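You operate a simulated robot arm through the tools that you are given. There is no shell and no other tool. Be economical: measure what you need, move in short steps, check, and stop when the job is done.

You run a simulated robot arm. Do the job below in one go: nothing can be reset, and whatever is moved stays where it is left.

JOB
Scrub the grime off the round hatch, fit the green cover and turn both catches over it.
Fine: put the green pad back; the cover lies flat in the middle.
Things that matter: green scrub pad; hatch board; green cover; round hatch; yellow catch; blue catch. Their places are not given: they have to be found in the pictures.

It is judged by the outcome, as a careful person would: the job done as asked, and still so three seconds after it is handed in. It fails if anything else is knocked over, pushed out of place, dropped, spilled or broken. Lids that push on must go on centred and level and be pressed home; caps that screw on are set level and turned clockwise until they are tight.

ROBOT AND FRAMES
A 6-joint arm with a two-finger parallel gripper, fixed in place. Base frame: the origin is at the foot of the arm, x ahead of it, y to its left, z up; the work surface is at about z = 0. Units: mm, degrees, N and s.
With the tool pointing down near the work surface it reaches from about 140 to 580 mm from the base axis. Its first joint turns from -66.0 to 66.0 degrees. Payload 2.1 kg.
The tool frame sits at the grasp point between the pads (the TCP): z along the fingers, y along the line on which they close. The tips reach 30 mm beyond it. Largest opening 94 mm; finger width 28, thickness 10; the body of the gripper, 50 by 96 mm, starts 55 mm behind the TCP.
Orientation is that of the tool frame in the base frame, as a unit quaternion [x, y, z, w]. With the fingers straight down and closing along the base's y, the tool's x points along the base's -x, its y along +y and its z along -z.

CONTROLS
- The arm moves only by the tool drive_tool. Its argument "moves" is a list of rows, each a list of 3 entries, a list of its own where there are three numbers: the shift along the tool's x, y, z in units of 40 mm (1.0 is 40 mm), then the turn, a rotation vector about the tool's x, y, z in units of 8 degrees (1.0 is 8 degrees), then the gripper command, from -1 (shut) to 1 (fully open), values between in proportion. In form: [[[tx, ty, tz], [ax, ay, az], fingers], ...]. A call has 1 to 12 rows; each row shifts and turns the commanded pose from where the row before left it, along the tool's axes as they then stand. A call with a number of a shift or a turn outside -1 to 1 is refused whole. Each row takes 0.2 s and may step no farther than 50 mm and 8.6 degrees from the row before; otherwise, or with a gripper value out of range, the whole call is refused. Where a pose cannot be reached the arm comes as near as it can. A force on the tool above 40 N (or 10 N above the force at the start of the call, whichever is more), or a blocked arm, ends the call early, and 0.2 s more pass. The fingers move at their own pace (about 72 mm/s each) and stop on an object; they squeeze with about 42 N. The grip force told is the motor's: it shows also when the fingers shut on nothing. Time passes only in rows, and 0.2 s behind the last, so rows that do not move let the fingers close. It gives the time, the measured TCP pose, the force on the tool (base axes), the opening and the grip force at its end, in the units of the frame above (readings bear some noise).
- Cameras (640 x 400 px; columns grow to the right, rows downward): "scene" is fixed at [78.4, -381.5, 514.8]; the picture's right is [0.62, -0.79, 0.00], its down [-0.34, -0.27, -0.90] and it looks along [0.71, 0.56, -0.43] (base axes); focal length 269 px, centre (320, 200). "wrist" rides on the gripper at [-37, 0, -58] in the tool frame; the picture's right is [0.00, -1.00, 0.00], its down [0.97, 0.00, -0.24] and it looks along [0.24, 0.00, 0.97] (tool axes); focal length 218 px, centre (320, 200).
- snapshot(camera): a new picture of that camera. No time passes.
- point_at(camera, pixels): for up to 12 pixels [column, row] of the newest picture of that camera ("zoom" is the newest enlarged one), the place [x, y, z] in the base frame of the surface seen there, good to about 2 mm, but the place of the scene camera against the robot may be out by one fixed shift of up to 25 mm in any direction. No time passes.
- zoom(camera, box): a new picture of the part [left, top, right, bottom] of that camera's present view, enlarged. No time passes.
- finish_job(): hands the job in; it is judged then, once.

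Keep the steps short. Do not move on a guess: measure, check each grasp and each placing, and mend mistakes. In all there are 80 turns and 38 pictures (those below and enlarged ones count). Leave the gripper open and the arm clear of the work at the hand-in unless told otherwise, and finish with a single line.

The tools are called after ">>>" by a JSON object that holds its "op" and its "data". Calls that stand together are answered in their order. drive_tool: Moves the arm, as the interface text tells. Its arguments: {"type":"object","properties":{"moves":{"type":"array"}},"required":["moves"]} The other tools are called the same way: snapshot (camera) takes a picture; point_at (camera, pixels) gives the place of the surface under pixels of a picture; zoom (camera, box) takes an enlarged picture of a part of a camera's view; finish_job () hands the job in.

At the start:

```text
time: 0.0
tcp_pos: [323.1, -14.8, 432.6]
tcp_rot: [0.0, 1.0, 0.0, 0.0]
ft_force: [-0.6, 0.6, 0.3]
width: 94.0
grip_force: 0.0
```

scene: 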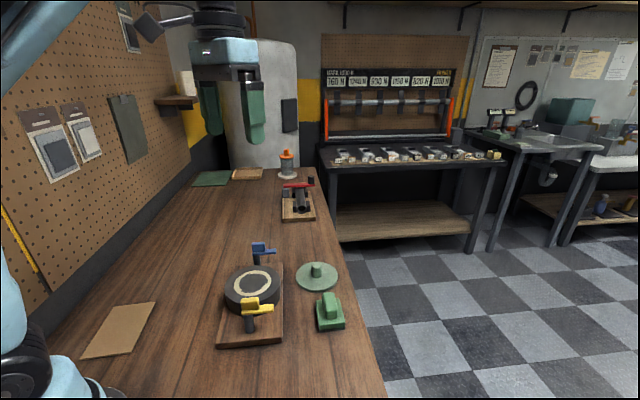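
wrist: 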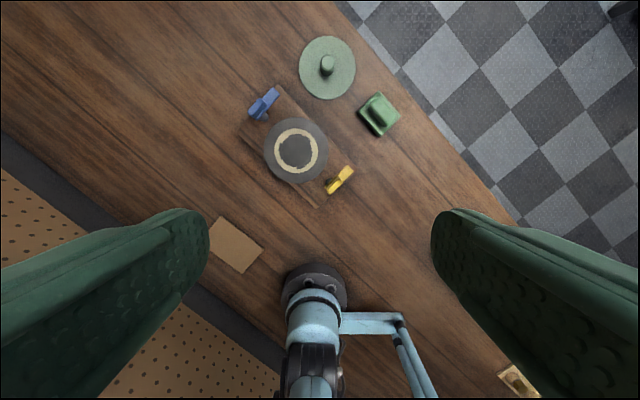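

The wrist view shows the hatch at about (295,150), cover (327,67), pad (378,115), blue catch (262,104) and yellow catch (339,180). I'll enlarge that area and measure it.

>>> {"op": "zoom", "data": {"camera": "wrist", "box": [220, 20, 420, 220]}}

>>> {"op": "zoom", "data": {"camera": "scene", "box": [200, 220, 360, 360]}}

>>> {"op": "point_at", "data": {"camera": "wrist", "pixels": [[295, 150], [264, 150], [326, 150], [295, 120], [295, 181], [327, 67], [345, 67], [378, 115], [262, 104], [339, 180], [315, 203], [235, 245]]}}

```text
2.00 times, centred on (320, 120) of wrist
```

zoom: 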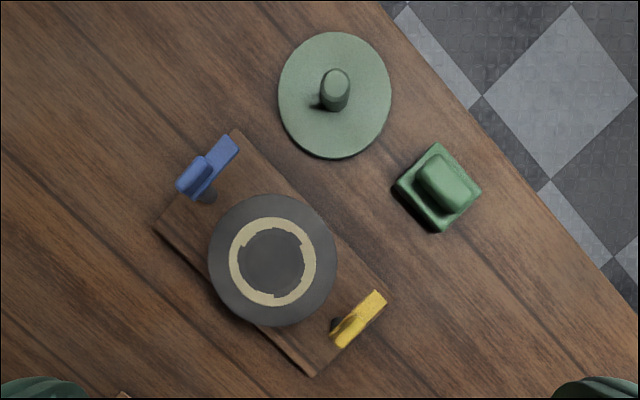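

```text
2.86 times, centred on (280, 290) of scene
```

zoom: 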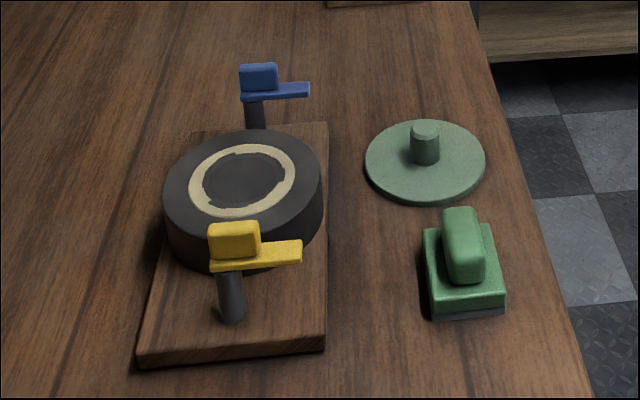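

```text
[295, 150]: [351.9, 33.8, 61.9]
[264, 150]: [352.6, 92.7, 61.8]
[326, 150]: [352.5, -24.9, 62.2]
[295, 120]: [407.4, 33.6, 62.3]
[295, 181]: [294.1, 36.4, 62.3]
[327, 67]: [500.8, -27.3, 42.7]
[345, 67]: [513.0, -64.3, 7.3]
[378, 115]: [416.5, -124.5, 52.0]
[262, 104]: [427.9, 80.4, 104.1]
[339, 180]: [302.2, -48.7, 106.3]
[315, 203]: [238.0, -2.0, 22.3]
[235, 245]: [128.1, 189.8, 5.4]
```

The hatch top sits at z≈62, with a tan ring and a jagged dark patch inside it. Next I'll measure the catches, pad and cover in the enlarged scene view.

>>> {"op": "point_at", "data": {"camera": "zoom", "pixels": [[258, 70], [300, 88], [255, 115], [232, 228], [285, 250], [230, 310], [240, 180], [425, 128], [380, 165], [460, 215], [490, 292], [310, 330]]}}

>>> {"op": "point_at", "data": {"camera": "wrist", "pixels": [[254, 113], [271, 95], [264, 117], [346, 172], [333, 187], [325, 182], [376, 111], [384, 119], [356, 93], [437, 92], [327, 62], [327, 37]]}}

```text
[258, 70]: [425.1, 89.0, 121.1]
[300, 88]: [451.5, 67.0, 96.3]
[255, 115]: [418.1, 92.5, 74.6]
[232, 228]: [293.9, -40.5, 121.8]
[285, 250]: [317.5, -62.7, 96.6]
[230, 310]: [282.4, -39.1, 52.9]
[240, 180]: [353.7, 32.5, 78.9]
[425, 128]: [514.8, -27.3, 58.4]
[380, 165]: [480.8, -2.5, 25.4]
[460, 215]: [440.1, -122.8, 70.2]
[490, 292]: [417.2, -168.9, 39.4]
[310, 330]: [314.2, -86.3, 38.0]
```

```text
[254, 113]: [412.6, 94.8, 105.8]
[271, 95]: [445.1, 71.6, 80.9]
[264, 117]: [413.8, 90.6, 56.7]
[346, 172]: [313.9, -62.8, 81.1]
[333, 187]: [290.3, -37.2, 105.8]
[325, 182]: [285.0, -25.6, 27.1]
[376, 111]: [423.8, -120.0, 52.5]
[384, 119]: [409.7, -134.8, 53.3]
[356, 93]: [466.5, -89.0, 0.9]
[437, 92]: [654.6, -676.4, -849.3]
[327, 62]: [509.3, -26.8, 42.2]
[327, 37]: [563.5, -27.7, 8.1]
```

The scene camera reads about 16 mm high compared with the wrist. The catch pivots are near (414,92) and (288,-35), with arms at z≈80 and blocks at z≈106. I'll move down over the pad at (417,-127) for a closer look.

>>> {"op": "drive_tool", "data": {"moves": [[[-0.404, -0.458, 0.888], [0, 0, 0], 1], [[-0.404, -0.458, 0.888], [0, 0, 0], 1], [[-0.404, -0.458, 0.888], [0, 0, 0], 1], [[-0.404, -0.458, 0.888], [0, 0, 0], 1], [[-0.404, -0.458, 0.888], [0, 0, 0], 1], [[-0.404, -0.458, 0.888], [0, 0, 0], 1]]}}

>>> {"op": "snapshot", "data": {"camera": "wrist"}}

```text
time: 1.4
tcp_pos: [415.4, -127.0, 216.4]
tcp_rot: [0.0, 1.0, 0.0, 0.0]
ft_force: [-0.1, 0.2, 0.2]
width: 94.0
grip_force: 0.0
```

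```text
33 pictures are left
```

wrist: 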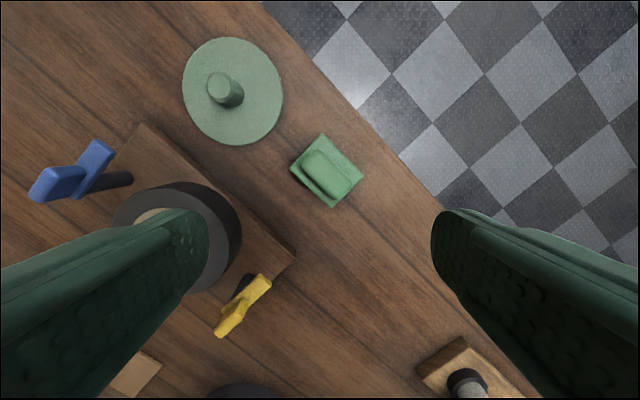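

The pad is at (327,171) with its handle on top. I'll measure the handle, pad corners, cover and catches from here.

>>> {"op": "point_at", "data": {"camera": "wrist", "pixels": [[312, 158], [342, 188], [326, 173], [322, 135], [362, 171], [333, 206], [292, 168], [218, 90], [235, 38], [236, 145], [184, 88], [283, 97]]}}

>>> {"op": "zoom", "data": {"camera": "wrist", "box": [270, 120, 390, 220]}}

```text
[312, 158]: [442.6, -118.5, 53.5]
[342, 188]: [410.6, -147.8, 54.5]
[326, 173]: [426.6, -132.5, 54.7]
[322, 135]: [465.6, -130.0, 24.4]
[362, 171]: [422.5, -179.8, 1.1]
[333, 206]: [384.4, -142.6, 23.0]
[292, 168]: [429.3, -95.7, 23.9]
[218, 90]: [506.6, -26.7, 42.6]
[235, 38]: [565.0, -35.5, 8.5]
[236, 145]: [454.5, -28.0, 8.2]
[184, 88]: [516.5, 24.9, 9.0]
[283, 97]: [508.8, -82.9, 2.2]
```

```text
4.00 times, centred on (330, 170) of wrist
```

zoom: 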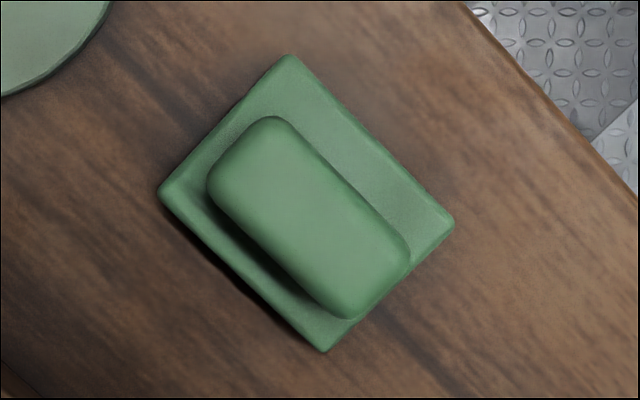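

The pad's centre is at (425,-135). It is about 65×50 mm with its long axis at 45.5°, and the handle runs from z 24 to 54 and is about 23 mm wide. I'll centre over it, turn the tool -45.5° and come part of the way down.

>>> {"op": "drive_tool", "data": {"moves": [[[-0.24, -0.2, 0], [0, 0, 0], 1], [[0, 0, 0], [0, 0, -0.948], 1], [[0, 0, 0], [0, 0, -0.948], 1], [[0, 0, 0], [0, 0, -0.948], 1], [[0, 0, 0], [0, 0, -0.948], 1], [[0, 0, 0], [0, 0, -0.948], 1], [[0, 0, 0], [0, 0, -0.948], 1], [[0, 0, 0.9], [0, 0, 0], 1], [[0, 0, 0.9], [0, 0, 0], 1], [[0, 0, 0], [0, 0, 0], 1]]}}

>>> {"op": "snapshot", "data": {"camera": "wrist"}}

```text
time: 3.6
tcp_pos: [429.6, -133.5, 146.5]
tcp_rot: [-0.386, 0.922, 0.001, 0.0]
ft_force: [-0.6, 0.1, 0.0]
width: 94.1
grip_force: 0.1
```

```text
31 pictures are left
```

wrist: 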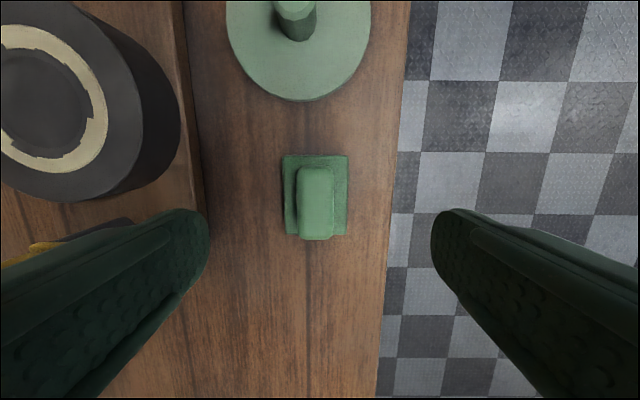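

The readings trail the command while moving and then settle to it. Now I'll remeasure the handle from here.

>>> {"op": "point_at", "data": {"camera": "wrist", "pixels": [[317, 170], [317, 225], [300, 200], [333, 200], [317, 200], [285, 158], [346, 158], [286, 230], [345, 232]]}}

```text
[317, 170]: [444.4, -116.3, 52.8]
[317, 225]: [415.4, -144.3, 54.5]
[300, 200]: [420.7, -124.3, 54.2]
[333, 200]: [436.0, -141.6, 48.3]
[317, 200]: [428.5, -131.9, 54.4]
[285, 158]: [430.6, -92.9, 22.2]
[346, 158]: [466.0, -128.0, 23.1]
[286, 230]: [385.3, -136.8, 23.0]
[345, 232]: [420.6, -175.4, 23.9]
```

The handle centre is near (427,-133.5). I'll shift 2–3 mm, descend to TCP z 57 and close on the handle.

>>> {"op": "drive_tool", "data": {"moves": [[[0.058, 0.038, 0], [0, 0, 0], 1], [[0, 0, 0.9], [0, 0, 0], 1], [[0, 0, 0.9], [0, 0, 0], 1], [[0, 0, 0.46], [0, 0, 0], 1], [[0, 0, 0], [0, 0, 0], 1], [[0, 0, 0], [0, 0, 0], -0.3], [[0, 0, 0], [0, 0, 0], -1], [[0, 0, 0], [0, 0, 0], -1], [[0, 0, 0], [0, 0, 0], -1]]}}

```text
time: 5.6
tcp_pos: [426.0, -131.2, 59.8]
tcp_rot: [-0.386, 0.922, 0.0, 0.001]
ft_force: [-0.2, 0.1, 20.9]
width: 27.0
grip_force: 41.9
```

The handle is gripped at 27 mm, with the finger tips pressing lightly on the pad base. I'll lift 2.8 units and look.

>>> {"op": "drive_tool", "data": {"moves": [[[0, 0, -0.1], [0, 0, 0], -1], [[0, 0, -0.6], [0, 0, 0], -1], [[0, 0, -0.9], [0, 0, 0], -1], [[0, 0, -0.9], [0, 0, 0], -1], [[0, 0, -0.9], [0, 0, 0], -1], [[0, 0, 0], [0, 0, 0], -1]]}}

>>> {"op": "snapshot", "data": {"camera": "wrist"}}

```text
time: 7.0
tcp_pos: [423.9, -132.5, 196.3]
tcp_rot: [-0.387, 0.922, 0.0, 0.0]
ft_force: [-0.2, -0.1, -1.4]
width: 26.9
grip_force: 42.2
```

```text
30 pictures are left
```

wrist: 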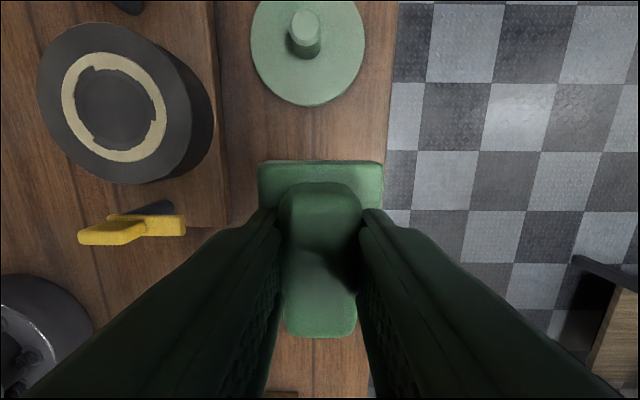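

The pad is held level. I'll measure the hatch rim, ring and catches from this side.

>>> {"op": "point_at", "data": {"camera": "wrist", "pixels": [[113, 106], [66, 90], [163, 125], [100, 54], [128, 160], [40, 80], [186, 130], [90, 24], [138, 182], [110, 238], [150, 226], [183, 226]]}}

```text
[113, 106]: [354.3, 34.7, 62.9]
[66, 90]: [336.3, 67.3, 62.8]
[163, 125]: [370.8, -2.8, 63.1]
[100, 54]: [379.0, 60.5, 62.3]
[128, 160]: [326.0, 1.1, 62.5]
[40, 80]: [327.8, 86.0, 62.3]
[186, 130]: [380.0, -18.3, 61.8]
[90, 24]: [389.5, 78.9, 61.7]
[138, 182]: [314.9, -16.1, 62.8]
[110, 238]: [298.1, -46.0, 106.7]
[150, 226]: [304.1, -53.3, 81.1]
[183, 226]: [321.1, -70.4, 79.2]
```

The hatch centre is (353,32.5), the ring's outer radius is about 40 and the hatch radius about 59. I'll carry the pad over the centre and down to just above contact, since I expect contact at TCP z≈122.

>>> {"op": "drive_tool", "data": {"moves": [[[-0.333, 0.845, 0], [0, 0, 0], -1], [[-0.333, 0.845, 0], [0, 0, 0], -1], [[-0.333, 0.845, 0], [0, 0, 0], -1], [[-0.333, 0.845, 0], [0, 0, 0], -1], [[-0.333, 0.845, 0], [0, 0, 0], -1], [[0, 0, 0], [0, 0, 0], -1], [[0, 0, 0.8], [0, 0, 0], -1], [[0, 0, 0.8], [0, 0, 0], -1], [[0, 0, 0], [0, 0, 0], -1]]}}

>>> {"op": "snapshot", "data": {"camera": "wrist"}}

```text
time: 9.0
tcp_pos: [351.5, 34.4, 130.7]
tcp_rot: [-0.387, 0.922, 0.001, 0.0]
ft_force: [0.5, 0.1, -0.8]
width: 26.5
grip_force: 41.8
```

```text
29 pictures are left
```

wrist: 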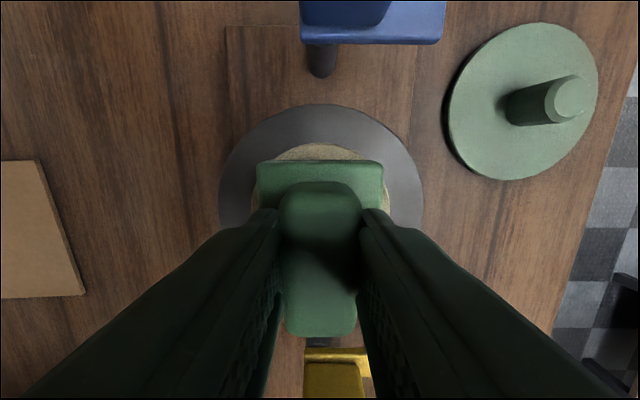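

The pad is centred over the hatch with the catches clear on both sides. I'll lower it gently until the force shows contact.

>>> {"op": "drive_tool", "data": {"moves": [[[0, 0, 0.12], [0, 0, 0], -1], [[0, 0, 0.05], [0, 0, 0], -1], [[0, 0, 0.03], [0, 0, 0], -1], [[0, 0, 0], [0, 0, 0], -1]]}}

```text
time: 10.0
tcp_pos: [352.8, 34.8, 121.3]
tcp_rot: [-0.387, 0.922, 0.0, 0.0]
ft_force: [0.5, -0.2, -1.2]
width: 27.1
grip_force: 42.1
```

>>> {"op": "drive_tool", "data": {"moves": [[[0, 0, 0.04], [0, 0, 0], -1], [[0, 0, 0.04], [0, 0, 0], -1], [[0, 0, 0], [0, 0, 0], -1]]}}

```text
time: 10.5
tcp_pos: [352.2, 34.4, 120.2]
tcp_rot: [-0.387, 0.922, 0.001, -0.001]
ft_force: [-2.0, -0.4, 13.1]
width: 26.9
grip_force: 42.0
stopped in row 2: the force on the tool passed its limit (the readings are from after the stop); the commanded pose is now the measured one
```

Contact is made at z≈120 with about 13 N. I'll scrub in a circle of 20 mm radius at this pressure.

>>> {"op": "drive_tool", "data": {"moves": [[[0.25, 0, 0], [0, 0, 0], -1], [[0.25, 0, 0], [0, 0, 0], -1], [[-0.067, 0.25, 0], [0, 0, 0], -1], [[-0.183, 0.183, 0], [0, 0, 0], -1], [[-0.25, 0.067, 0], [0, 0, 0], -1], [[-0.25, -0.067, 0], [0, 0, 0], -1], [[-0.183, -0.183, 0], [0, 0, 0], -1], [[-0.067, -0.25, 0], [0, 0, 0], -1]]}}

```text
time: 11.9
tcp_pos: [340.9, 51.3, 120.0]
tcp_rot: [-0.387, 0.922, 0.001, -0.003]
ft_force: [-1.5, 1.2, 12.2]
width: 26.9
grip_force: 42.3
stopped in row 6: the force on the tool passed its limit (the readings are from after the stop); the commanded pose is now the measured one
```

The call tripped its limit partway, but the pressure still reads 12 N. I'll ease up slightly and continue in smaller strokes.

>>> {"op": "drive_tool", "data": {"moves": [[[-0.15, -0.1, -0.01], [0, 0, 0], -1], [[-0.15, -0.15, 0], [0, 0, 0], -1], [[-0.08, -0.2, 0], [0, 0, 0], -1], [[0.02, -0.2, 0], [0, 0, 0], -1], [[0.1, -0.2, 0], [0, 0, 0], -1], [[0.15, -0.15, 0], [0, 0, 0], -1], [[0.2, -0.05, 0], [0, 0, 0], -1], [[0.2, 0.02, 0], [0, 0, 0], -1], [[0.2, 0.1, 0], [0, 0, 0], -1], [[0.1, 0.2, 0], [0, 0, 0], -1], [[0.05, 0.2, 0], [0, 0, 0], -1]]}}

```text
time: 14.3
tcp_pos: [338.3, 18.7, 120.8]
tcp_rot: [-0.386, 0.922, 0.0, -0.003]
ft_force: [6.1, -4.3, 14.9]
width: 26.9
grip_force: 42.6
```

The full circle ran with steady force. I'll lift and look at the hatch.

>>> {"op": "drive_tool", "data": {"moves": [[[0, 0, -0.8], [0, 0, 0], -1], [[0, 0, -0.8], [0, 0, 0], -1], [[0.8, -0.5, -0.4], [0, 0, 0], -1], [[0.8, -0.5, 0], [0, 0, 0], -1], [[0, 0, 0], [0, 0, 0], -1]]}}

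>>> {"op": "snapshot", "data": {"camera": "wrist"}}

>>> {"op": "zoom", "data": {"camera": "scene", "box": [200, 220, 360, 360]}}

```text
time: 15.5
tcp_pos: [323.0, -55.6, 200.7]
tcp_rot: [-0.386, 0.922, 0.002, -0.004]
ft_force: [0.0, 0.2, -0.2]
width: 26.8
grip_force: 42.1
```

```text
28 pictures are left
```

wrist: 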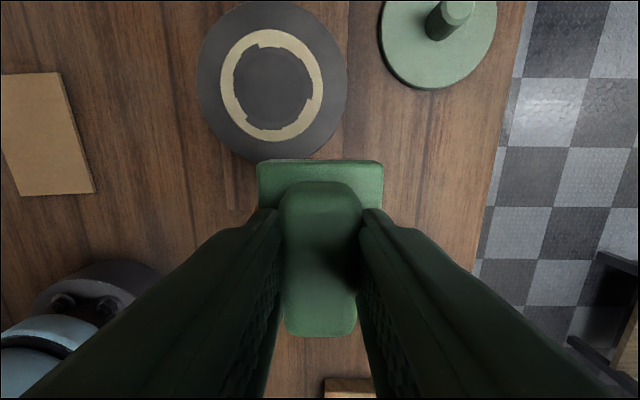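

```text
2.86 times, centred on (280, 290) of scene
```

zoom: 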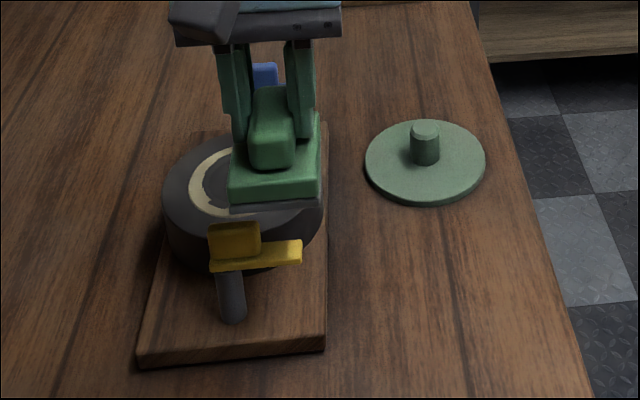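

The hatch looks much the same, so I'll enlarge it to check.

>>> {"op": "zoom", "data": {"camera": "wrist", "box": [192, 0, 352, 160]}}

```text
2.50 times, centred on (272, 80) of wrist
```

zoom: 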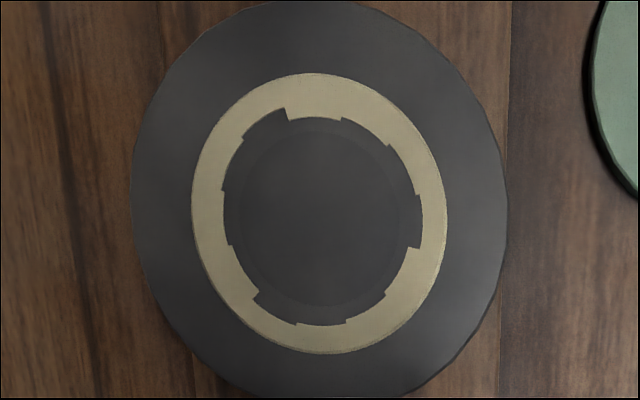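

The jagged dark patch in the middle still covers the tan disc, so I read that patch as the grime. It needs firmer and longer scrubbing, so I'll go back to the centre and touch down again.

>>> {"op": "drive_tool", "data": {"moves": [[[-1.0, 0.49, 0], [0, 0, 0], -1], [[-1.0, 0.49, 0], [0, 0, 0], -1], [[-0.115, 0, 0], [0, 0, 0], -1], [[0, 0, 0.9], [0, 0, 0], -1], [[0, 0, 0.9], [0, 0, 0], -1], [[0, 0, 0], [0, 0, 0], -1], [[0, 0, 0.15], [0, 0, 0], -1], [[0, 0, 0.03], [0, 0, 0], -1], [[0, 0, 0.02], [0, 0, 0], -1], [[0, 0, 0], [0, 0, 0], -1]]}}

```text
time: 17.6
tcp_pos: [353.1, 30.2, 120.7]
tcp_rot: [-0.386, 0.922, 0.0, -0.004]
ft_force: [-0.4, 0.6, 14.4]
width: 26.8
grip_force: 42.4
stopped in row 10: the force on the tool passed its limit (the readings are from after the stop); the commanded pose is now the measured one
```

There is contact at 14 N. Now back-and-forth strokes of about ±20 mm over the middle.

>>> {"op": "drive_tool", "data": {"moves": [[[0, 0.3, 0], [0, 0, 0], -1], [[0, 0.2, 0], [0, 0, 0], -1], [[0.2, -0.3, 0], [0, 0, 0], -1], [[0, -0.35, 0], [0, 0, 0], -1], [[0, -0.35, 0], [0, 0, 0], -1], [[-0.2, 0.3, 0], [0, 0, 0], -1], [[0, 0.35, 0], [0, 0, 0], -1], [[0, 0.35, 0], [0, 0, 0], -1], [[-0.2, -0.3, 0], [0, 0, 0], -1], [[0, -0.35, 0], [0, 0, 0], -1], [[0, -0.35, 0], [0, 0, 0], -1], [[-0.2, 0.3, 0], [0, 0, 0], -1]]}}

```text
time: 19.2
tcp_pos: [352.1, 31.2, 121.0]
tcp_rot: [-0.385, 0.923, -0.002, -0.001]
ft_force: [-1.3, -0.3, 11.7]
width: 26.9
grip_force: 41.7
stopped in row 8: the force on the tool passed its limit (the readings are from after the stop); the commanded pose is now the measured one
```

>>> {"op": "drive_tool", "data": {"moves": [[[0.1, -0.2, 0], [0, 0, 0], -1], [[0.1, -0.2, 0], [0, 0, 0], -1], [[0.1, 0.1, 0], [0, 0, 0], -1], [[0, 0.2, 0], [0, 0, 0], -1], [[0, 0.2, 0], [0, 0, 0], -1], [[-0.1, 0.2, 0], [0, 0, 0], -1], [[-0.2, 0.1, 0], [0, 0, 0], -1], [[-0.2, -0.1, 0], [0, 0, 0], -1], [[-0.2, -0.2, 0], [0, 0, 0], -1], [[0, -0.2, 0], [0, 0, 0], -1], [[0, -0.2, 0], [0, 0, 0], -1], [[0.2, 0, 0], [0, 0, 0], -1]]}}

```text
time: 20.8
tcp_pos: [339.2, 37.5, 120.4]
tcp_rot: [-0.384, 0.923, -0.004, -0.004]
ft_force: [-0.5, -1.5, 12.0]
width: 27.0
grip_force: 42.4
stopped in row 7: the force on the tool passed its limit (the readings are from after the stop); the commanded pose is now the measured one
```

I'll lift to the same viewing spot and compare.

>>> {"op": "drive_tool", "data": {"moves": [[[0, 0, -1.0], [0, 0, 0], -1], [[0, 0, -1.0], [0, 0, 0], -1], [[0.98, -0.66, 0], [0, 0, 0], -1], [[0.98, -0.66, 0], [0, 0, 0], -1], [[0, 0, 0], [0, 0, 0], -1]]}}

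>>> {"op": "zoom", "data": {"camera": "wrist", "box": [192, 0, 352, 160]}}

```text
time: 22.0
tcp_pos: [321.7, -53.9, 200.9]
tcp_rot: [-0.384, 0.923, -0.005, -0.003]
ft_force: [-0.8, -0.6, -0.4]
width: 27.0
grip_force: 42.0
```

```text
2.50 times, centred on (272, 80) of wrist
```

zoom: 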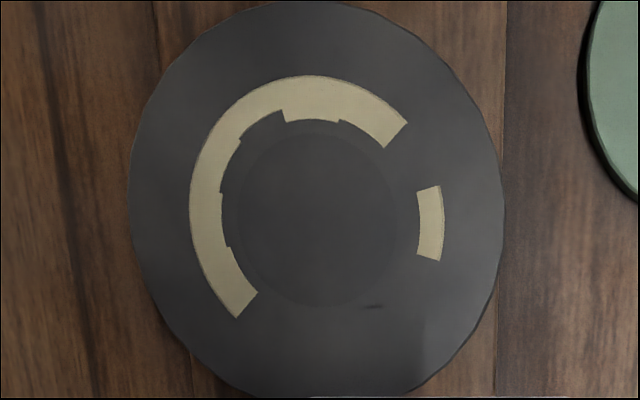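

The tan ring is the grime: the scrubbed sectors have vanished. What remains is the tool +y (left) side, the top (-x) and one piece at right (-y). I'll level the tool by 0.6° and go back to press on the left side first.

>>> {"op": "drive_tool", "data": {"moves": [[[-0.705, 0.512, 0], [0, 0, 0], -1], [[-0.705, 0.512, 0], [0, 0, 0], -1], [[-0.705, 0.512, 0], [-0.058, -0.059, 0], -1], [[0, 0, 0.9], [0, 0, 0], -1], [[0, 0, 0.9], [0, 0, 0], -1], [[0, 0, 0], [0, 0, 0], -1], [[0, 0, 0.15], [0, 0, 0], -1], [[0, 0, 0.03], [0, 0, 0], -1], [[0, 0, 0], [0, 0, 0], -1]]}}

```text
time: 24.0
tcp_pos: [336.5, 49.2, 121.1]
tcp_rot: [-0.385, 0.923, 0.001, -0.001]
ft_force: [-0.3, 0.3, -0.3]
width: 27.0
grip_force: 41.8
```

>>> {"op": "drive_tool", "data": {"moves": [[[0, 0, 0.02], [0, 0, 0], -1], [[0.2, 0, 0.01], [0, 0, 0], -1], [[0.2, 0, 0], [0, 0, 0], -1], [[-0.2, 0, 0], [0, 0, 0], -1], [[-0.2, 0, 0], [0, 0, 0], -1], [[-0.2, 0, 0], [0, 0, 0], -1], [[-0.2, 0, 0], [0, 0, 0], -1], [[0.2, 0, 0], [0, 0, 0], -1], [[0.2, 0, 0], [0, 0, 0], -1]]}}

```text
time: 24.9
tcp_pos: [327.4, 39.1, 120.2]
tcp_rot: [-0.384, 0.923, 0.0, -0.003]
ft_force: [-1.9, 0.7, 11.5]
width: 27.0
grip_force: 42.3
stopped in row 4: the force on the tool passed its limit (the readings are from after the stop); the commanded pose is now the measured one
```

>>> {"op": "drive_tool", "data": {"moves": [[[-0.2, 0, -0.006], [0, 0, 0], -1], [[-0.2, 0, 0], [0, 0, 0], -1], [[-0.2, 0, 0], [0, 0, 0], -1], [[-0.2, 0, 0], [0, 0, 0], -1], [[0.2, 0, 0], [0, 0, 0], -1], [[0.2, 0, 0], [0, 0, 0], -1], [[0.2, 0, 0], [0, 0, 0], -1], [[0.2, 0, 0], [0, 0, 0], -1], [[-0.2, 0, 0], [0, 0, 0], -1], [[-0.2, 0, 0], [0, 0, 0], -1], [[-0.2, 0, 0], [0, 0, 0], -1], [[-0.2, 0, 0], [0, 0, 0], -1]]}}

```text
time: 25.5
tcp_pos: [336.4, 45.7, 120.6]
tcp_rot: [-0.384, 0.923, 0.0, -0.005]
ft_force: [-2.0, -0.4, 11.4]
width: 27.1
grip_force: 41.9
stopped in row 2: the force on the tool passed its limit (the readings are from after the stop); the commanded pose is now the measured one
```

The stops come from small command drift after each trip. I'll re-level, ease up 0.6 mm and stroke again.

>>> {"op": "drive_tool", "data": {"moves": [[[0, 0, -0.03], [0.026, -0.066, 0], -1], [[0, 0, 0.015], [0, 0, 0], -1], [[-0.15, 0, 0], [0, 0, 0], -1], [[-0.15, 0, 0], [0, 0, 0], -1], [[-0.15, 0, 0], [0, 0, 0], -1], [[0.15, 0, 0], [0, 0, 0], -1], [[0.15, 0, 0], [0, 0, 0], -1], [[0.15, 0, 0], [0, 0, 0], -1], [[0.15, 0, 0], [0, 0, 0], -1], [[0.15, 0, 0], [0, 0, 0], -1], [[-0.15, 0, 0], [0, 0, 0], -1], [[-0.15, 0, 0], [0, 0, 0], -1]]}}

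```text
time: 28.1
tcp_pos: [336.2, 47.2, 121.2]
tcp_rot: [-0.384, 0.924, -0.001, -0.002]
ft_force: [0.0, 0.4, -0.6]
width: 26.9
grip_force: 41.8
```

There is no contact now, so I'll lower 0.4 mm at a time while stroking.

>>> {"op": "drive_tool", "data": {"moves": [[[-0.15, 0, 0.01], [0, 0, 0], -1], [[-0.15, 0, 0], [0, 0, 0], -1], [[-0.15, 0, 0], [0, 0, 0], -1], [[0.15, 0, 0.007], [0, 0, 0], -1], [[0.15, 0, 0], [0, 0, 0], -1], [[0.15, 0, 0], [0, 0, 0], -1], [[0.15, 0, 0], [0, 0, 0], -1], [[0.15, 0, 0], [0, 0, 0], -1], [[0.15, 0, 0], [0, 0, 0], -1], [[-0.15, 0, 0], [0, 0, 0], -1], [[-0.15, 0, 0], [0, 0, 0], -1]]}}

```text
time: 30.5
tcp_pos: [331.7, 42.4, 121.3]
tcp_rot: [-0.384, 0.924, -0.001, -0.002]
ft_force: [-7.1, -7.4, 21.1]
width: 26.8
grip_force: 42.3
```

The full run went well at 21 N. I'll continue across the top (-x) side with y strokes.

>>> {"op": "drive_tool", "data": {"moves": [[[-0.2, 0, 0], [0, 0, 0], -1], [[-0.2, 0, 0], [0, 0, 0], -1], [[-0.2, 0, 0], [0, 0, 0], -1], [[0, -0.2, 0], [0, 0, 0], -1], [[0, -0.2, 0], [0, 0, 0], -1], [[0, -0.2, 0], [0, 0, 0], -1], [[0, -0.2, 0], [0, 0, 0], -1], [[0, -0.2, 0], [0, 0, 0], -1], [[0, 0.2, 0], [0, 0, 0], -1], [[0, 0.2, 0], [0, 0, 0], -1], [[0, 0.2, 0], [0, 0, 0], -1], [[0, 0.2, 0], [0, 0, 0], -1]]}}

```text
time: 33.1
tcp_pos: [353.7, 54.2, 119.9]
tcp_rot: [-0.384, 0.923, -0.001, -0.001]
ft_force: [-0.2, 0.0, 0.0]
width: 27.1
grip_force: 41.7
```

>>> {"op": "drive_tool", "data": {"moves": [[[0, -0.2, 0.015], [0, 0, 0], -1], [[0, -0.2, 0], [0, 0, 0], -1], [[0, -0.2, 0], [0, 0, 0], -1], [[0, -0.2, 0], [0, 0, 0], -1], [[0, 0.2, 0], [0, 0, 0], -1], [[0, 0.2, 0], [0, 0, 0], -1], [[0, 0.2, 0], [0, 0, 0], -1], [[0, 0.2, 0], [0, 0, 0], -1]]}}

```text
time: 34.1
tcp_pos: [373.9, 35.3, 121.0]
tcp_rot: [-0.385, 0.923, 0.001, -0.001]
ft_force: [-2.4, 0.9, 9.4]
width: 26.9
grip_force: 41.9
stopped in row 4: the force on the tool passed its limit (the readings are from after the stop); the commanded pose is now the measured one
```

>>> {"op": "drive_tool", "data": {"moves": [[[0, -0.1, -0.01], [0, 0, 0], -1], [[0.1, -0.1, 0], [0, 0, 0], -1], [[0.15, 0, 0], [0, 0, 0], -1], [[0.15, 0, 0], [0, 0, 0], -1], [[0.15, 0, 0], [0, 0, 0], -1], [[0.15, 0, 0], [0, 0, 0], -1], [[-0.15, 0, 0], [0, 0, 0], -1], [[-0.15, 0, 0], [0, 0, 0], -1], [[-0.15, 0, 0], [0, 0, 0], -1], [[-0.15, 0, 0], [0, 0, 0], -1]]}}

```text
time: 35.7
tcp_pos: [361.1, 9.5, 120.2]
tcp_rot: [-0.384, 0.923, 0.001, -0.006]
ft_force: [-2.2, 0.8, 13.9]
width: 26.8
grip_force: 41.7
stopped in row 7: the force on the tool passed its limit (the readings are from after the stop); the commanded pose is now the measured one
```

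I'll re-level, lift and look again.

>>> {"op": "drive_tool", "data": {"moves": [[[0, 0, -1.0], [0, 0, 0], -1], [[0, 0, -1.0], [0.046, -0.073, 0], -1], [[0.92, -0.22, 0], [0, 0, 0], -1], [[0.92, -0.22, 0], [0, 0, 0], -1], [[0, 0, 0], [0, 0, 0], -1]]}}

>>> {"op": "zoom", "data": {"camera": "wrist", "box": [192, 0, 352, 160]}}

```text
time: 36.9
tcp_pos: [323.5, -53.2, 198.1]
tcp_rot: [-0.383, 0.924, 0.001, 0.0]
ft_force: [-0.2, 0.6, -0.2]
width: 27.0
grip_force: 42.2
```

```text
2.50 times, centred on (272, 80) of wrist
```

zoom: 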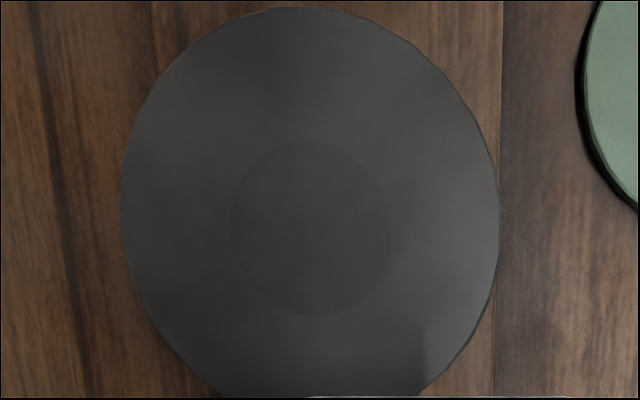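

The hatch is clean. I'll carry the pad back above its original place at (427,-133.5) and check the position before lowering.

>>> {"op": "drive_tool", "data": {"moves": [[[-0.11, -0.8125, 0], [0, 0, 0], -1], [[-0.11, -0.8125, 0], [0, 0, 0], -1], [[-0.11, -0.8125, 0], [0, 0, 0], -1], [[-0.11, -0.8125, 0], [0, 0, -0.06], -1], [[0, 0, 0], [0, 0, 0], -1], [[0, 0, 0.9], [0, 0, 0], -1], [[0, 0, 0.9], [0, 0, 0], -1], [[0, 0, 0.9], [0, 0, 0], -1], [[0, 0, 0], [0, 0, 0], -1], [[0, 0, 0], [0, 0, 0], -1]]}}

>>> {"op": "snapshot", "data": {"camera": "wrist"}}

```text
time: 39.1
tcp_pos: [427.3, -132.0, 95.6]
tcp_rot: [-0.387, 0.922, 0.001, -0.001]
ft_force: [-0.4, 0.3, -0.9]
width: 26.8
grip_force: 42.5
```

```text
23 pictures are left
```

wrist: 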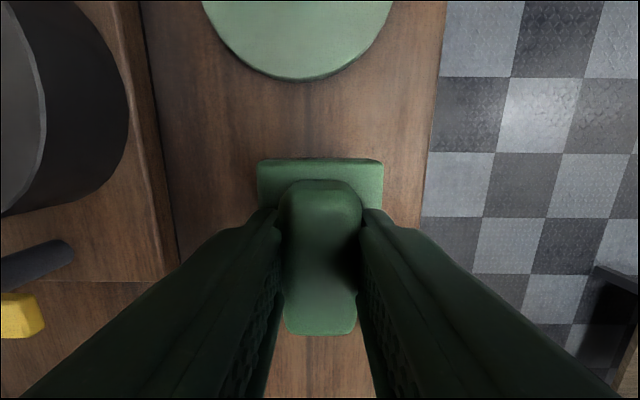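

I'm over the original spot. I'll lower the last 35 mm gently until it touches.

>>> {"op": "drive_tool", "data": {"moves": [[[0, 0, 0.5], [0, 0, 0], -1], [[0, 0, 0.3], [0, 0, 0], -1], [[0, 0, 0.05], [0, 0, 0], -1], [[0, 0, 0], [0, 0, 0], -1]]}}

```text
time: 40.1
tcp_pos: [427.5, -131.7, 58.2]
tcp_rot: [-0.387, 0.922, 0.001, 0.0]
ft_force: [0.3, 0.2, -1.1]
width: 27.1
grip_force: 42.0
```

>>> {"op": "drive_tool", "data": {"moves": [[[0, 0, 0.015], [0, 0, 0], -1], [[0, 0, 0.015], [0, 0, 0], -1], [[0, 0, 0], [0, 0, 0], -1]]}}

```text
time: 40.9
tcp_pos: [426.9, -132.6, 59.2]
tcp_rot: [-0.388, 0.922, 0.001, -0.001]
ft_force: [-0.4, 0.7, 8.5]
width: 26.6
grip_force: 42.1
stopped in row 3: the force on the tool passed its limit (the readings are from after the stop); the commanded pose is now the measured one
```

The pad is on the table. I'll open, then rise.

>>> {"op": "drive_tool", "data": {"moves": [[[0, 0, 0], [0, 0, 0], 0], [[0, 0, 0], [0, 0, 0], 1], [[0, 0, 0], [0, 0, 0], 1], [[0, 0, 0], [0, 0, 0], 1], [[0, 0, -0.9], [0, 0, 0], 1], [[0, 0, -0.9], [0, 0, 0], 1], [[0, 0, -0.9], [0, 0, 0], 1], [[0, 0, 0], [0, 0, 0], 1]]}}

>>> {"op": "snapshot", "data": {"camera": "wrist"}}

```text
time: 42.7
tcp_pos: [429.9, -133.3, 168.3]
tcp_rot: [-0.388, 0.922, 0.002, -0.001]
ft_force: [1.0, 0.3, 0.0]
width: 93.9
grip_force: 0.0
```

```text
22 pictures are left
```

wrist: 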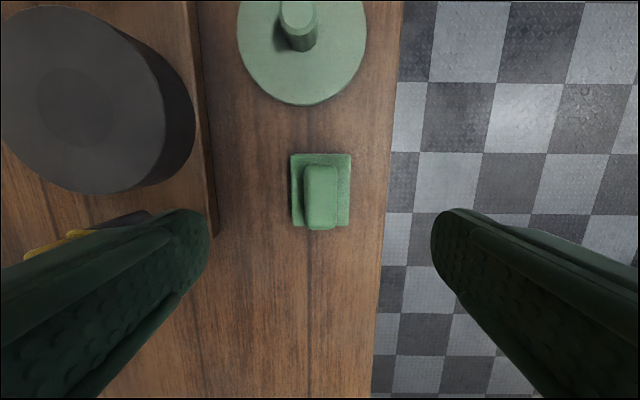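

>>> {"op": "point_at", "data": {"camera": "wrist", "pixels": [[292, 156], [349, 156], [292, 224], [348, 225], [320, 195], [298, 15], [302, 104], [365, 45], [240, 45], [297, 40]]}}

```text
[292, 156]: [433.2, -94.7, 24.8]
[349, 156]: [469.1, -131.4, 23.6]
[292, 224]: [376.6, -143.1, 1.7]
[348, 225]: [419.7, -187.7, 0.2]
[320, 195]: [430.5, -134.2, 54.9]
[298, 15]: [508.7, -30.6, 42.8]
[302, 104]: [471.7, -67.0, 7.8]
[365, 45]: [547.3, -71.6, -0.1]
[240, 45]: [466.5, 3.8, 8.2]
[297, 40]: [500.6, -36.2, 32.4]
```

The pad is back within a couple of mm. Next I'll move over the cover's knob at about (509,-30).

>>> {"op": "drive_tool", "data": {"moves": [[[-0.805, 0.099, 0], [0, 0, 0], 1], [[-0.805, 0.099, 0], [0, 0, 0], 1], [[-0.805, 0.099, 0], [0, 0, 0], 1], [[-0.805, 0.099, 0], [0, 0, 0], 1], [[0, 0, 0], [0, 0, 0], 1], [[0, 0, 0], [0, 0, 0], 1]]}}

>>> {"op": "snapshot", "data": {"camera": "wrist"}}

```text
time: 44.1
tcp_pos: [506.2, -28.9, 166.8]
tcp_rot: [-0.388, 0.922, 0.001, -0.001]
ft_force: [0.2, 0.2, -1.0]
width: 93.9
grip_force: 0.0
```

```text
21 pictures are left
```

wrist: 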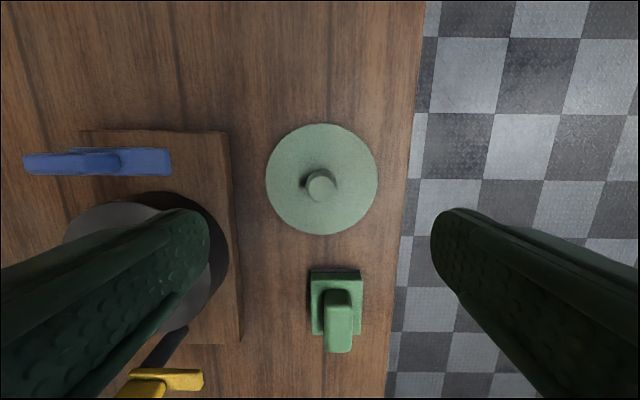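

>>> {"op": "point_at", "data": {"camera": "wrist", "pixels": [[320, 186], [309, 187], [332, 187], [320, 176], [320, 196], [322, 126], [322, 232], [268, 180], [376, 180], [30, 163], [165, 163], [100, 155]]}}

```text
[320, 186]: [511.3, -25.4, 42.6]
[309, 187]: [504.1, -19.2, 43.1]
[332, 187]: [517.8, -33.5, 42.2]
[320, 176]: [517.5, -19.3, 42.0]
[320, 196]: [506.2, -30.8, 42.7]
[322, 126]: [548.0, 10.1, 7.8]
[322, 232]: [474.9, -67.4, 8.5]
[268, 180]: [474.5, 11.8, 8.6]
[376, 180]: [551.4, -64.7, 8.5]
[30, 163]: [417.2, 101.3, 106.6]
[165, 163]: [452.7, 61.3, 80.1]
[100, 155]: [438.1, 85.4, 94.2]
```

The knob centre is (511.5,-26), with z from 8 to 42.5 and a diameter of about 21. The cover radius is about 53.5. I'll correct by (5.5,2.8), descend to TCP z≈44 and close.

>>> {"op": "drive_tool", "data": {"moves": [[[-0.146, -0.049, 0], [0, 0, 0], 1], [[0, 0, 0.8], [0, 0, 0], 1], [[0, 0, 0.8], [0, 0, 0], 1], [[0, 0, 0.8], [0, 0, 0], 1], [[0, 0, 0.6], [0, 0, 0], 1], [[0, 0, 0.08], [0, 0, 0], 1], [[0, 0, 0], [0, 0, 0], 0], [[0, 0, 0], [0, 0, 0], -1], [[0, 0, 0], [0, 0, 0], -1], [[0, 0, 0], [0, 0, 0], -1], [[0, 0, 0], [0, 0, 0], -1]]}}

```text
time: 46.5
tcp_pos: [511.1, -25.8, 42.3]
tcp_rot: [-0.388, 0.922, 0.001, -0.001]
ft_force: [-0.2, -0.2, 0.7]
width: 27.5
grip_force: 41.8
```

The knob is gripped with no side force. I'll lift it and check.

>>> {"op": "drive_tool", "data": {"moves": [[[0, 0, -0.5], [0, 0, 0], -1], [[0, 0, -0.9], [0, 0, 0], -1], [[0, 0, -0.9], [0, 0, 0], -1], [[0, 0, -0.9], [0, 0, 0], -1], [[0, 0, -0.6], [0, 0, 0], -1], [[0, 0, 0], [0, 0, 0], -1]]}}

>>> {"op": "snapshot", "data": {"camera": "wrist"}}

>>> {"op": "zoom", "data": {"camera": "scene", "box": [200, 140, 400, 320]}}

```text
time: 47.9
tcp_pos: [513.3, -27.3, 199.2]
tcp_rot: [-0.389, 0.921, 0.002, -0.001]
ft_force: [0.0, 0.2, -1.1]
width: 27.7
grip_force: 41.9
```

```text
20 pictures are left
```

wrist: 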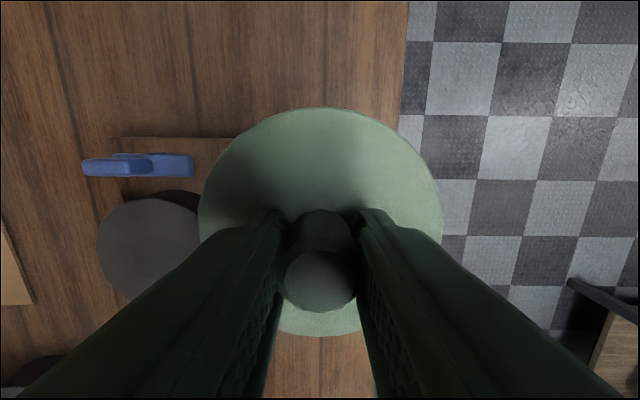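

```text
2.22 times, centred on (300, 230) of scene
```

zoom: 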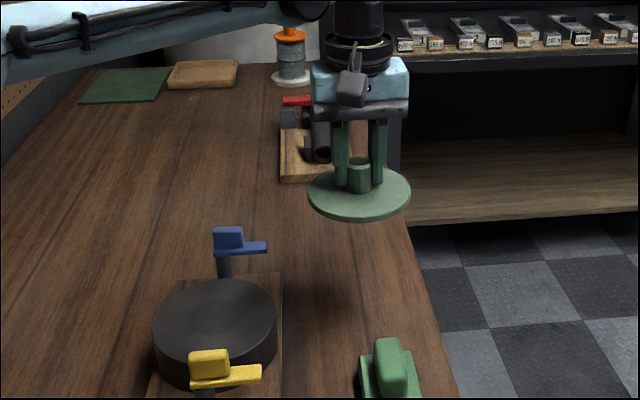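

The cover is held level and centred between the fingers. I'll measure its rim and the visible hatch rim points.

>>> {"op": "point_at", "data": {"camera": "wrist", "pixels": [[320, 111], [320, 331], [205, 217], [436, 217], [100, 245], [150, 202], [112, 214], [125, 290], [190, 205]]}}

```text
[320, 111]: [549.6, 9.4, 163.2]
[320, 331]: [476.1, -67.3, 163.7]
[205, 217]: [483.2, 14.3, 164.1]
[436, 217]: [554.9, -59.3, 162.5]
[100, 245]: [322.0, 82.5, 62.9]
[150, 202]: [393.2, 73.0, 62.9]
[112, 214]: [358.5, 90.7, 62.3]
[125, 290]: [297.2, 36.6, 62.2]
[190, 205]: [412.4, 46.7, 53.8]
```

The cover centre matches the TCP and the hatch fit stays at (353,32.5). I'll carry the cover over the hatch at this height.

>>> {"op": "drive_tool", "data": {"moves": [[[0.424, 0.969, 0], [0, 0, 0], -1], [[0.424, 0.969, 0], [0, 0, 0], -1], [[0.424, 0.969, 0], [0, 0, 0], -1], [[0.424, 0.969, 0], [0, 0, 0], -1], [[0, 0, 0], [0, 0, 0], -1], [[0, 0, 0.9], [0, 0, 0], -1], [[0, 0, 0], [0, 0, 0], -1]]}}

>>> {"op": "snapshot", "data": {"camera": "wrist"}}

>>> {"op": "zoom", "data": {"camera": "scene", "box": [200, 200, 360, 350]}}

```text
time: 49.5
tcp_pos: [352.9, 30.8, 164.2]
tcp_rot: [-0.388, 0.922, 0.001, -0.001]
ft_force: [0.6, 0.3, -0.8]
width: 27.4
grip_force: 41.7
```

```text
18 pictures are left
```

wrist: 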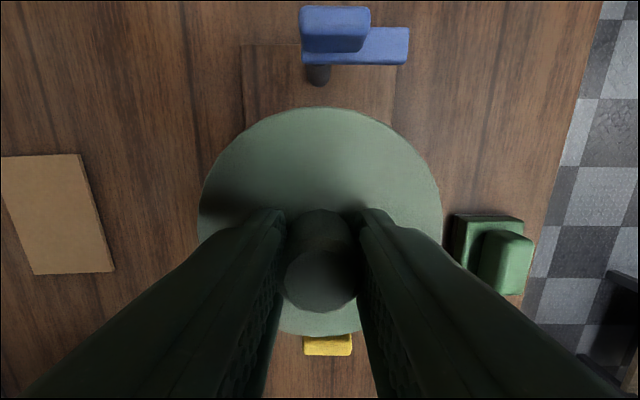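

```text
2.67 times, centred on (280, 275) of scene
```

zoom: 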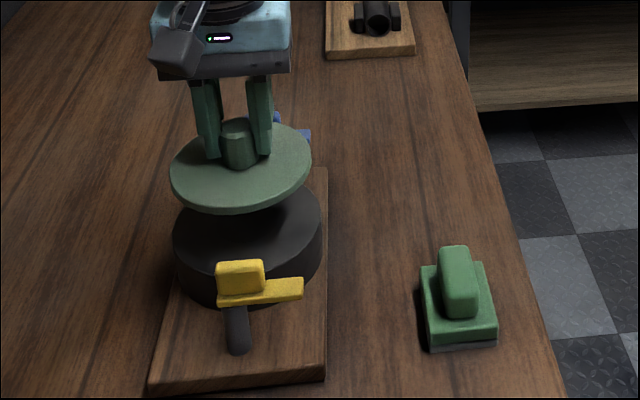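

It is over the hatch. I'll lower it to about 8 mm above and check that it is centred.

>>> {"op": "drive_tool", "data": {"moves": [[[0, 0, 0.6], [0, 0, 0], -1], [[0, 0, 0.6], [0, 0, 0], -1], [[0, 0, 0], [0, 0, 0], -1], [[0, 0, 0], [0, 0, 0], -1]]}}

>>> {"op": "snapshot", "data": {"camera": "wrist"}}

>>> {"op": "zoom", "data": {"camera": "scene", "box": [210, 230, 310, 330]}}

```text
time: 50.5
tcp_pos: [351.5, 31.2, 112.6]
tcp_rot: [-0.388, 0.922, 0.001, -0.001]
ft_force: [0.0, 1.3, -2.2]
width: 27.5
grip_force: 42.0
```

```text
16 pictures are left
```

wrist: 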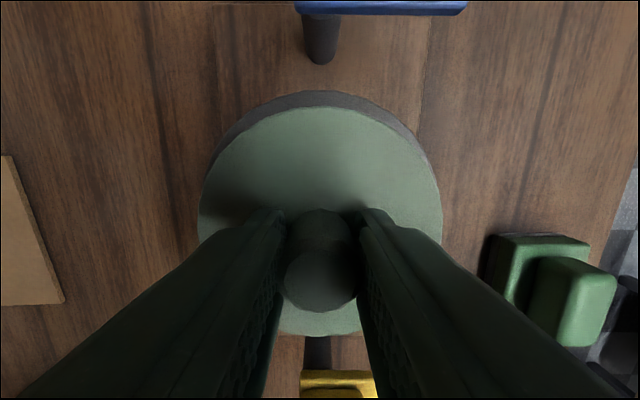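

```text
4.00 times, centred on (260, 280) of scene
```

zoom: 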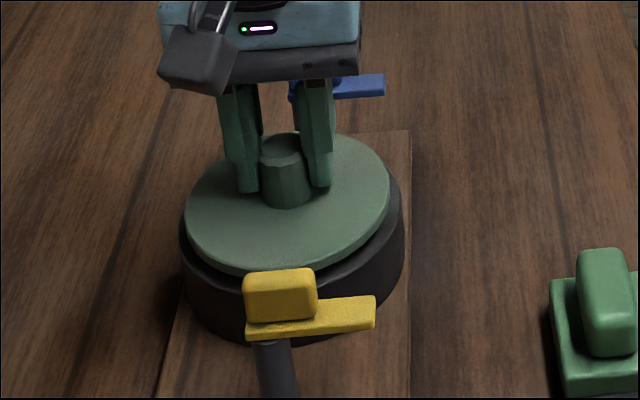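

The gap arc is even left and right. I'll measure the hatch rim against the cover rim in this view.

>>> {"op": "point_at", "data": {"camera": "wrist", "pixels": [[320, 94], [260, 108], [380, 105], [232, 130], [412, 130], [320, 111], [205, 217], [436, 217], [320, 331], [240, 145], [400, 145]]}}

```text
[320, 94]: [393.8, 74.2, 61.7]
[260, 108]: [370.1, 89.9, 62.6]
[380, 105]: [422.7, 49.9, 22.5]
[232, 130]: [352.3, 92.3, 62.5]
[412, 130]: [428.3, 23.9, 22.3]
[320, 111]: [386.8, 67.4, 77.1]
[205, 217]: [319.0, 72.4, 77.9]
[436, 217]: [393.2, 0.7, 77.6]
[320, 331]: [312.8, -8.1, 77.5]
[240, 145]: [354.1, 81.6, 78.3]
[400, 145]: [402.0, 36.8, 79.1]
```

The cover sits about 3–4 mm toward tool +x, with the top gap too wide. I'll shift it -3.2 mm in tool x and look again.

>>> {"op": "drive_tool", "data": {"moves": [[[-0.08, 0, 0], [0, 0, 0], -1], [[0, 0, 0.06], [0, 0, 0], -1], [[0, 0, 0], [0, 0, 0], -1]]}}

>>> {"op": "zoom", "data": {"camera": "wrist", "box": [180, 70, 460, 245]}}

```text
time: 51.3
tcp_pos: [353.8, 35.3, 110.9]
tcp_rot: [-0.389, 0.921, 0.002, -0.001]
ft_force: [-0.4, 0.0, -1.0]
width: 27.4
grip_force: 41.6
```

```text
2.29 times, centred on (320, 158) of wrist
```

zoom: 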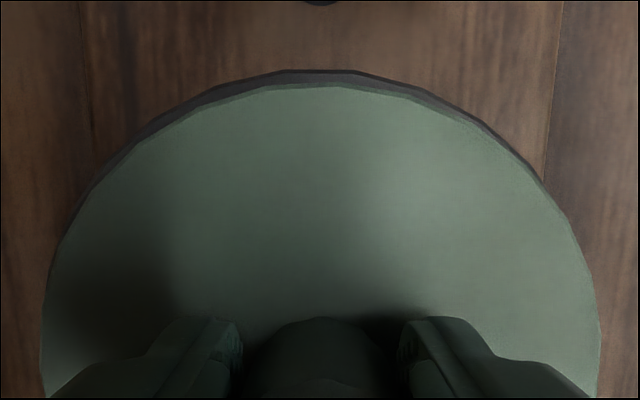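

The top gap now matches a concentric fit. The left gap is slightly wider, so I'll shift 1.2 mm to tool +y, lower to contact and check.

>>> {"op": "drive_tool", "data": {"moves": [[[0, 0.03, 0], [0, 0, 0], -1], [[0, 0, 0.08], [0, 0, 0], -1], [[0, 0, 0.025], [0, 0, 0], -1], [[0, 0, 0], [0, 0, 0], -1]]}}

```text
time: 52.3
tcp_pos: [354.3, 36.8, 104.8]
tcp_rot: [-0.389, 0.921, 0.001, -0.002]
ft_force: [0.2, -0.5, -1.2]
width: 27.3
grip_force: 41.7
```

>>> {"op": "drive_tool", "data": {"moves": [[[0, 0, 0.02], [0, 0, 0], -1], [[0, 0, 0.02], [0, 0, 0], -1], [[0, 0, 0.02], [0, 0, 0], -1], [[0, 0, 0.02], [0, 0, 0], -1], [[0, 0, 0], [0, 0, 0], -1]]}}

>>> {"op": "zoom", "data": {"camera": "wrist", "box": [180, 70, 460, 245]}}

```text
time: 53.0
tcp_pos: [353.1, 36.8, 105.0]
tcp_rot: [-0.388, 0.922, 0.001, 0.0]
ft_force: [-1.4, 0.1, 10.5]
width: 27.7
grip_force: 42.5
stopped in row 3: the force on the tool passed its limit (the readings are from after the stop); the commanded pose is now the measured one
```

```text
2.29 times, centred on (320, 158) of wrist
```

zoom: 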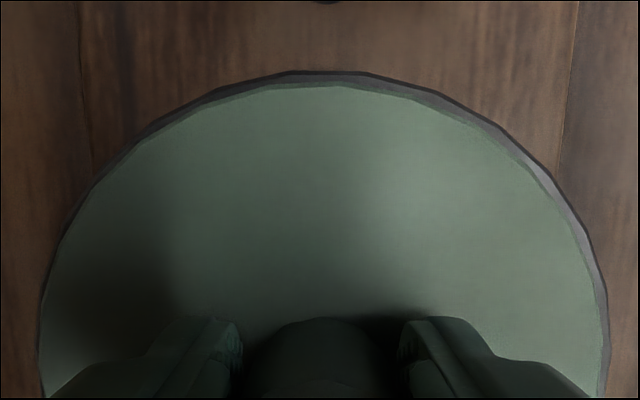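

The cover is down. The gaps suggest about 1 mm off, so I'll lift 1.5 mm, nudge (+1.0 x, -1.0 y) and set it down again.

>>> {"op": "drive_tool", "data": {"moves": [[[0, 0, -0.05], [0, 0, 0], -1], [[0.025, -0.026, 0], [0, 0, 0], -1], [[0, 0, 0], [0, 0, 0], -1], [[0, 0, 0.025], [0, 0, 0], -1], [[0, 0, 0.02], [0, 0, 0], -1], [[0, 0, 0.01], [0, 0, 0], -1], [[0, 0, 0], [0, 0, 0], -1]]}}

>>> {"op": "zoom", "data": {"camera": "wrist", "box": [180, 70, 460, 245]}}

```text
time: 54.6
tcp_pos: [353.6, 33.9, 105.8]
tcp_rot: [-0.388, 0.922, 0.001, 0.0]
ft_force: [-0.9, 2.2, 33.9]
width: 27.3
grip_force: 42.3
```

```text
2.29 times, centred on (320, 158) of wrist
```

zoom: 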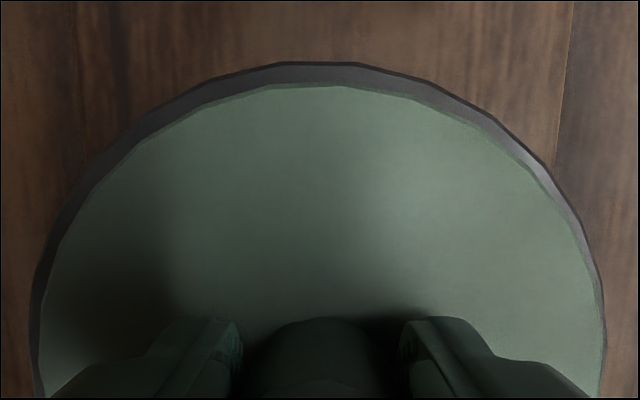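

The gaps are now even and the cover is pressed home at 34 N. I'll ease the pressure, open and rise.

>>> {"op": "drive_tool", "data": {"moves": [[[0, 0, -0.015], [0, 0, 0], -1], [[0, 0, 0], [0, 0, 0], 0], [[0, 0, 0], [0, 0, 0], 0.4], [[0, 0, 0], [0, 0, 0], 0.4], [[0, 0, -0.6], [0, 0, 0], 0.4], [[0, 0, -0.9], [0, 0, 0], 0.4], [[0, 0, -0.9], [0, 0, 0], 0.4], [[0, 0, -0.9], [0, 0, 0], 1], [[0, 0, 0], [0, 0, 0], 1]]}}

>>> {"op": "snapshot", "data": {"camera": "wrist"}}

```text
time: 56.6
tcp_pos: [353.9, 36.8, 238.6]
tcp_rot: [-0.388, 0.922, 0.001, 0.0]
ft_force: [0.4, -0.1, 0.7]
width: 94.0
grip_force: 0.1
```

```text
11 pictures are left
```

wrist: 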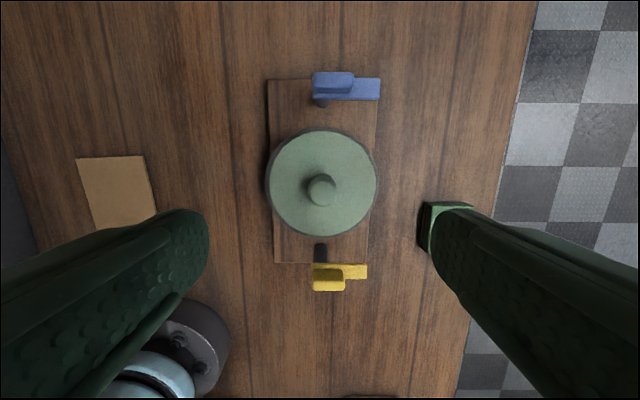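

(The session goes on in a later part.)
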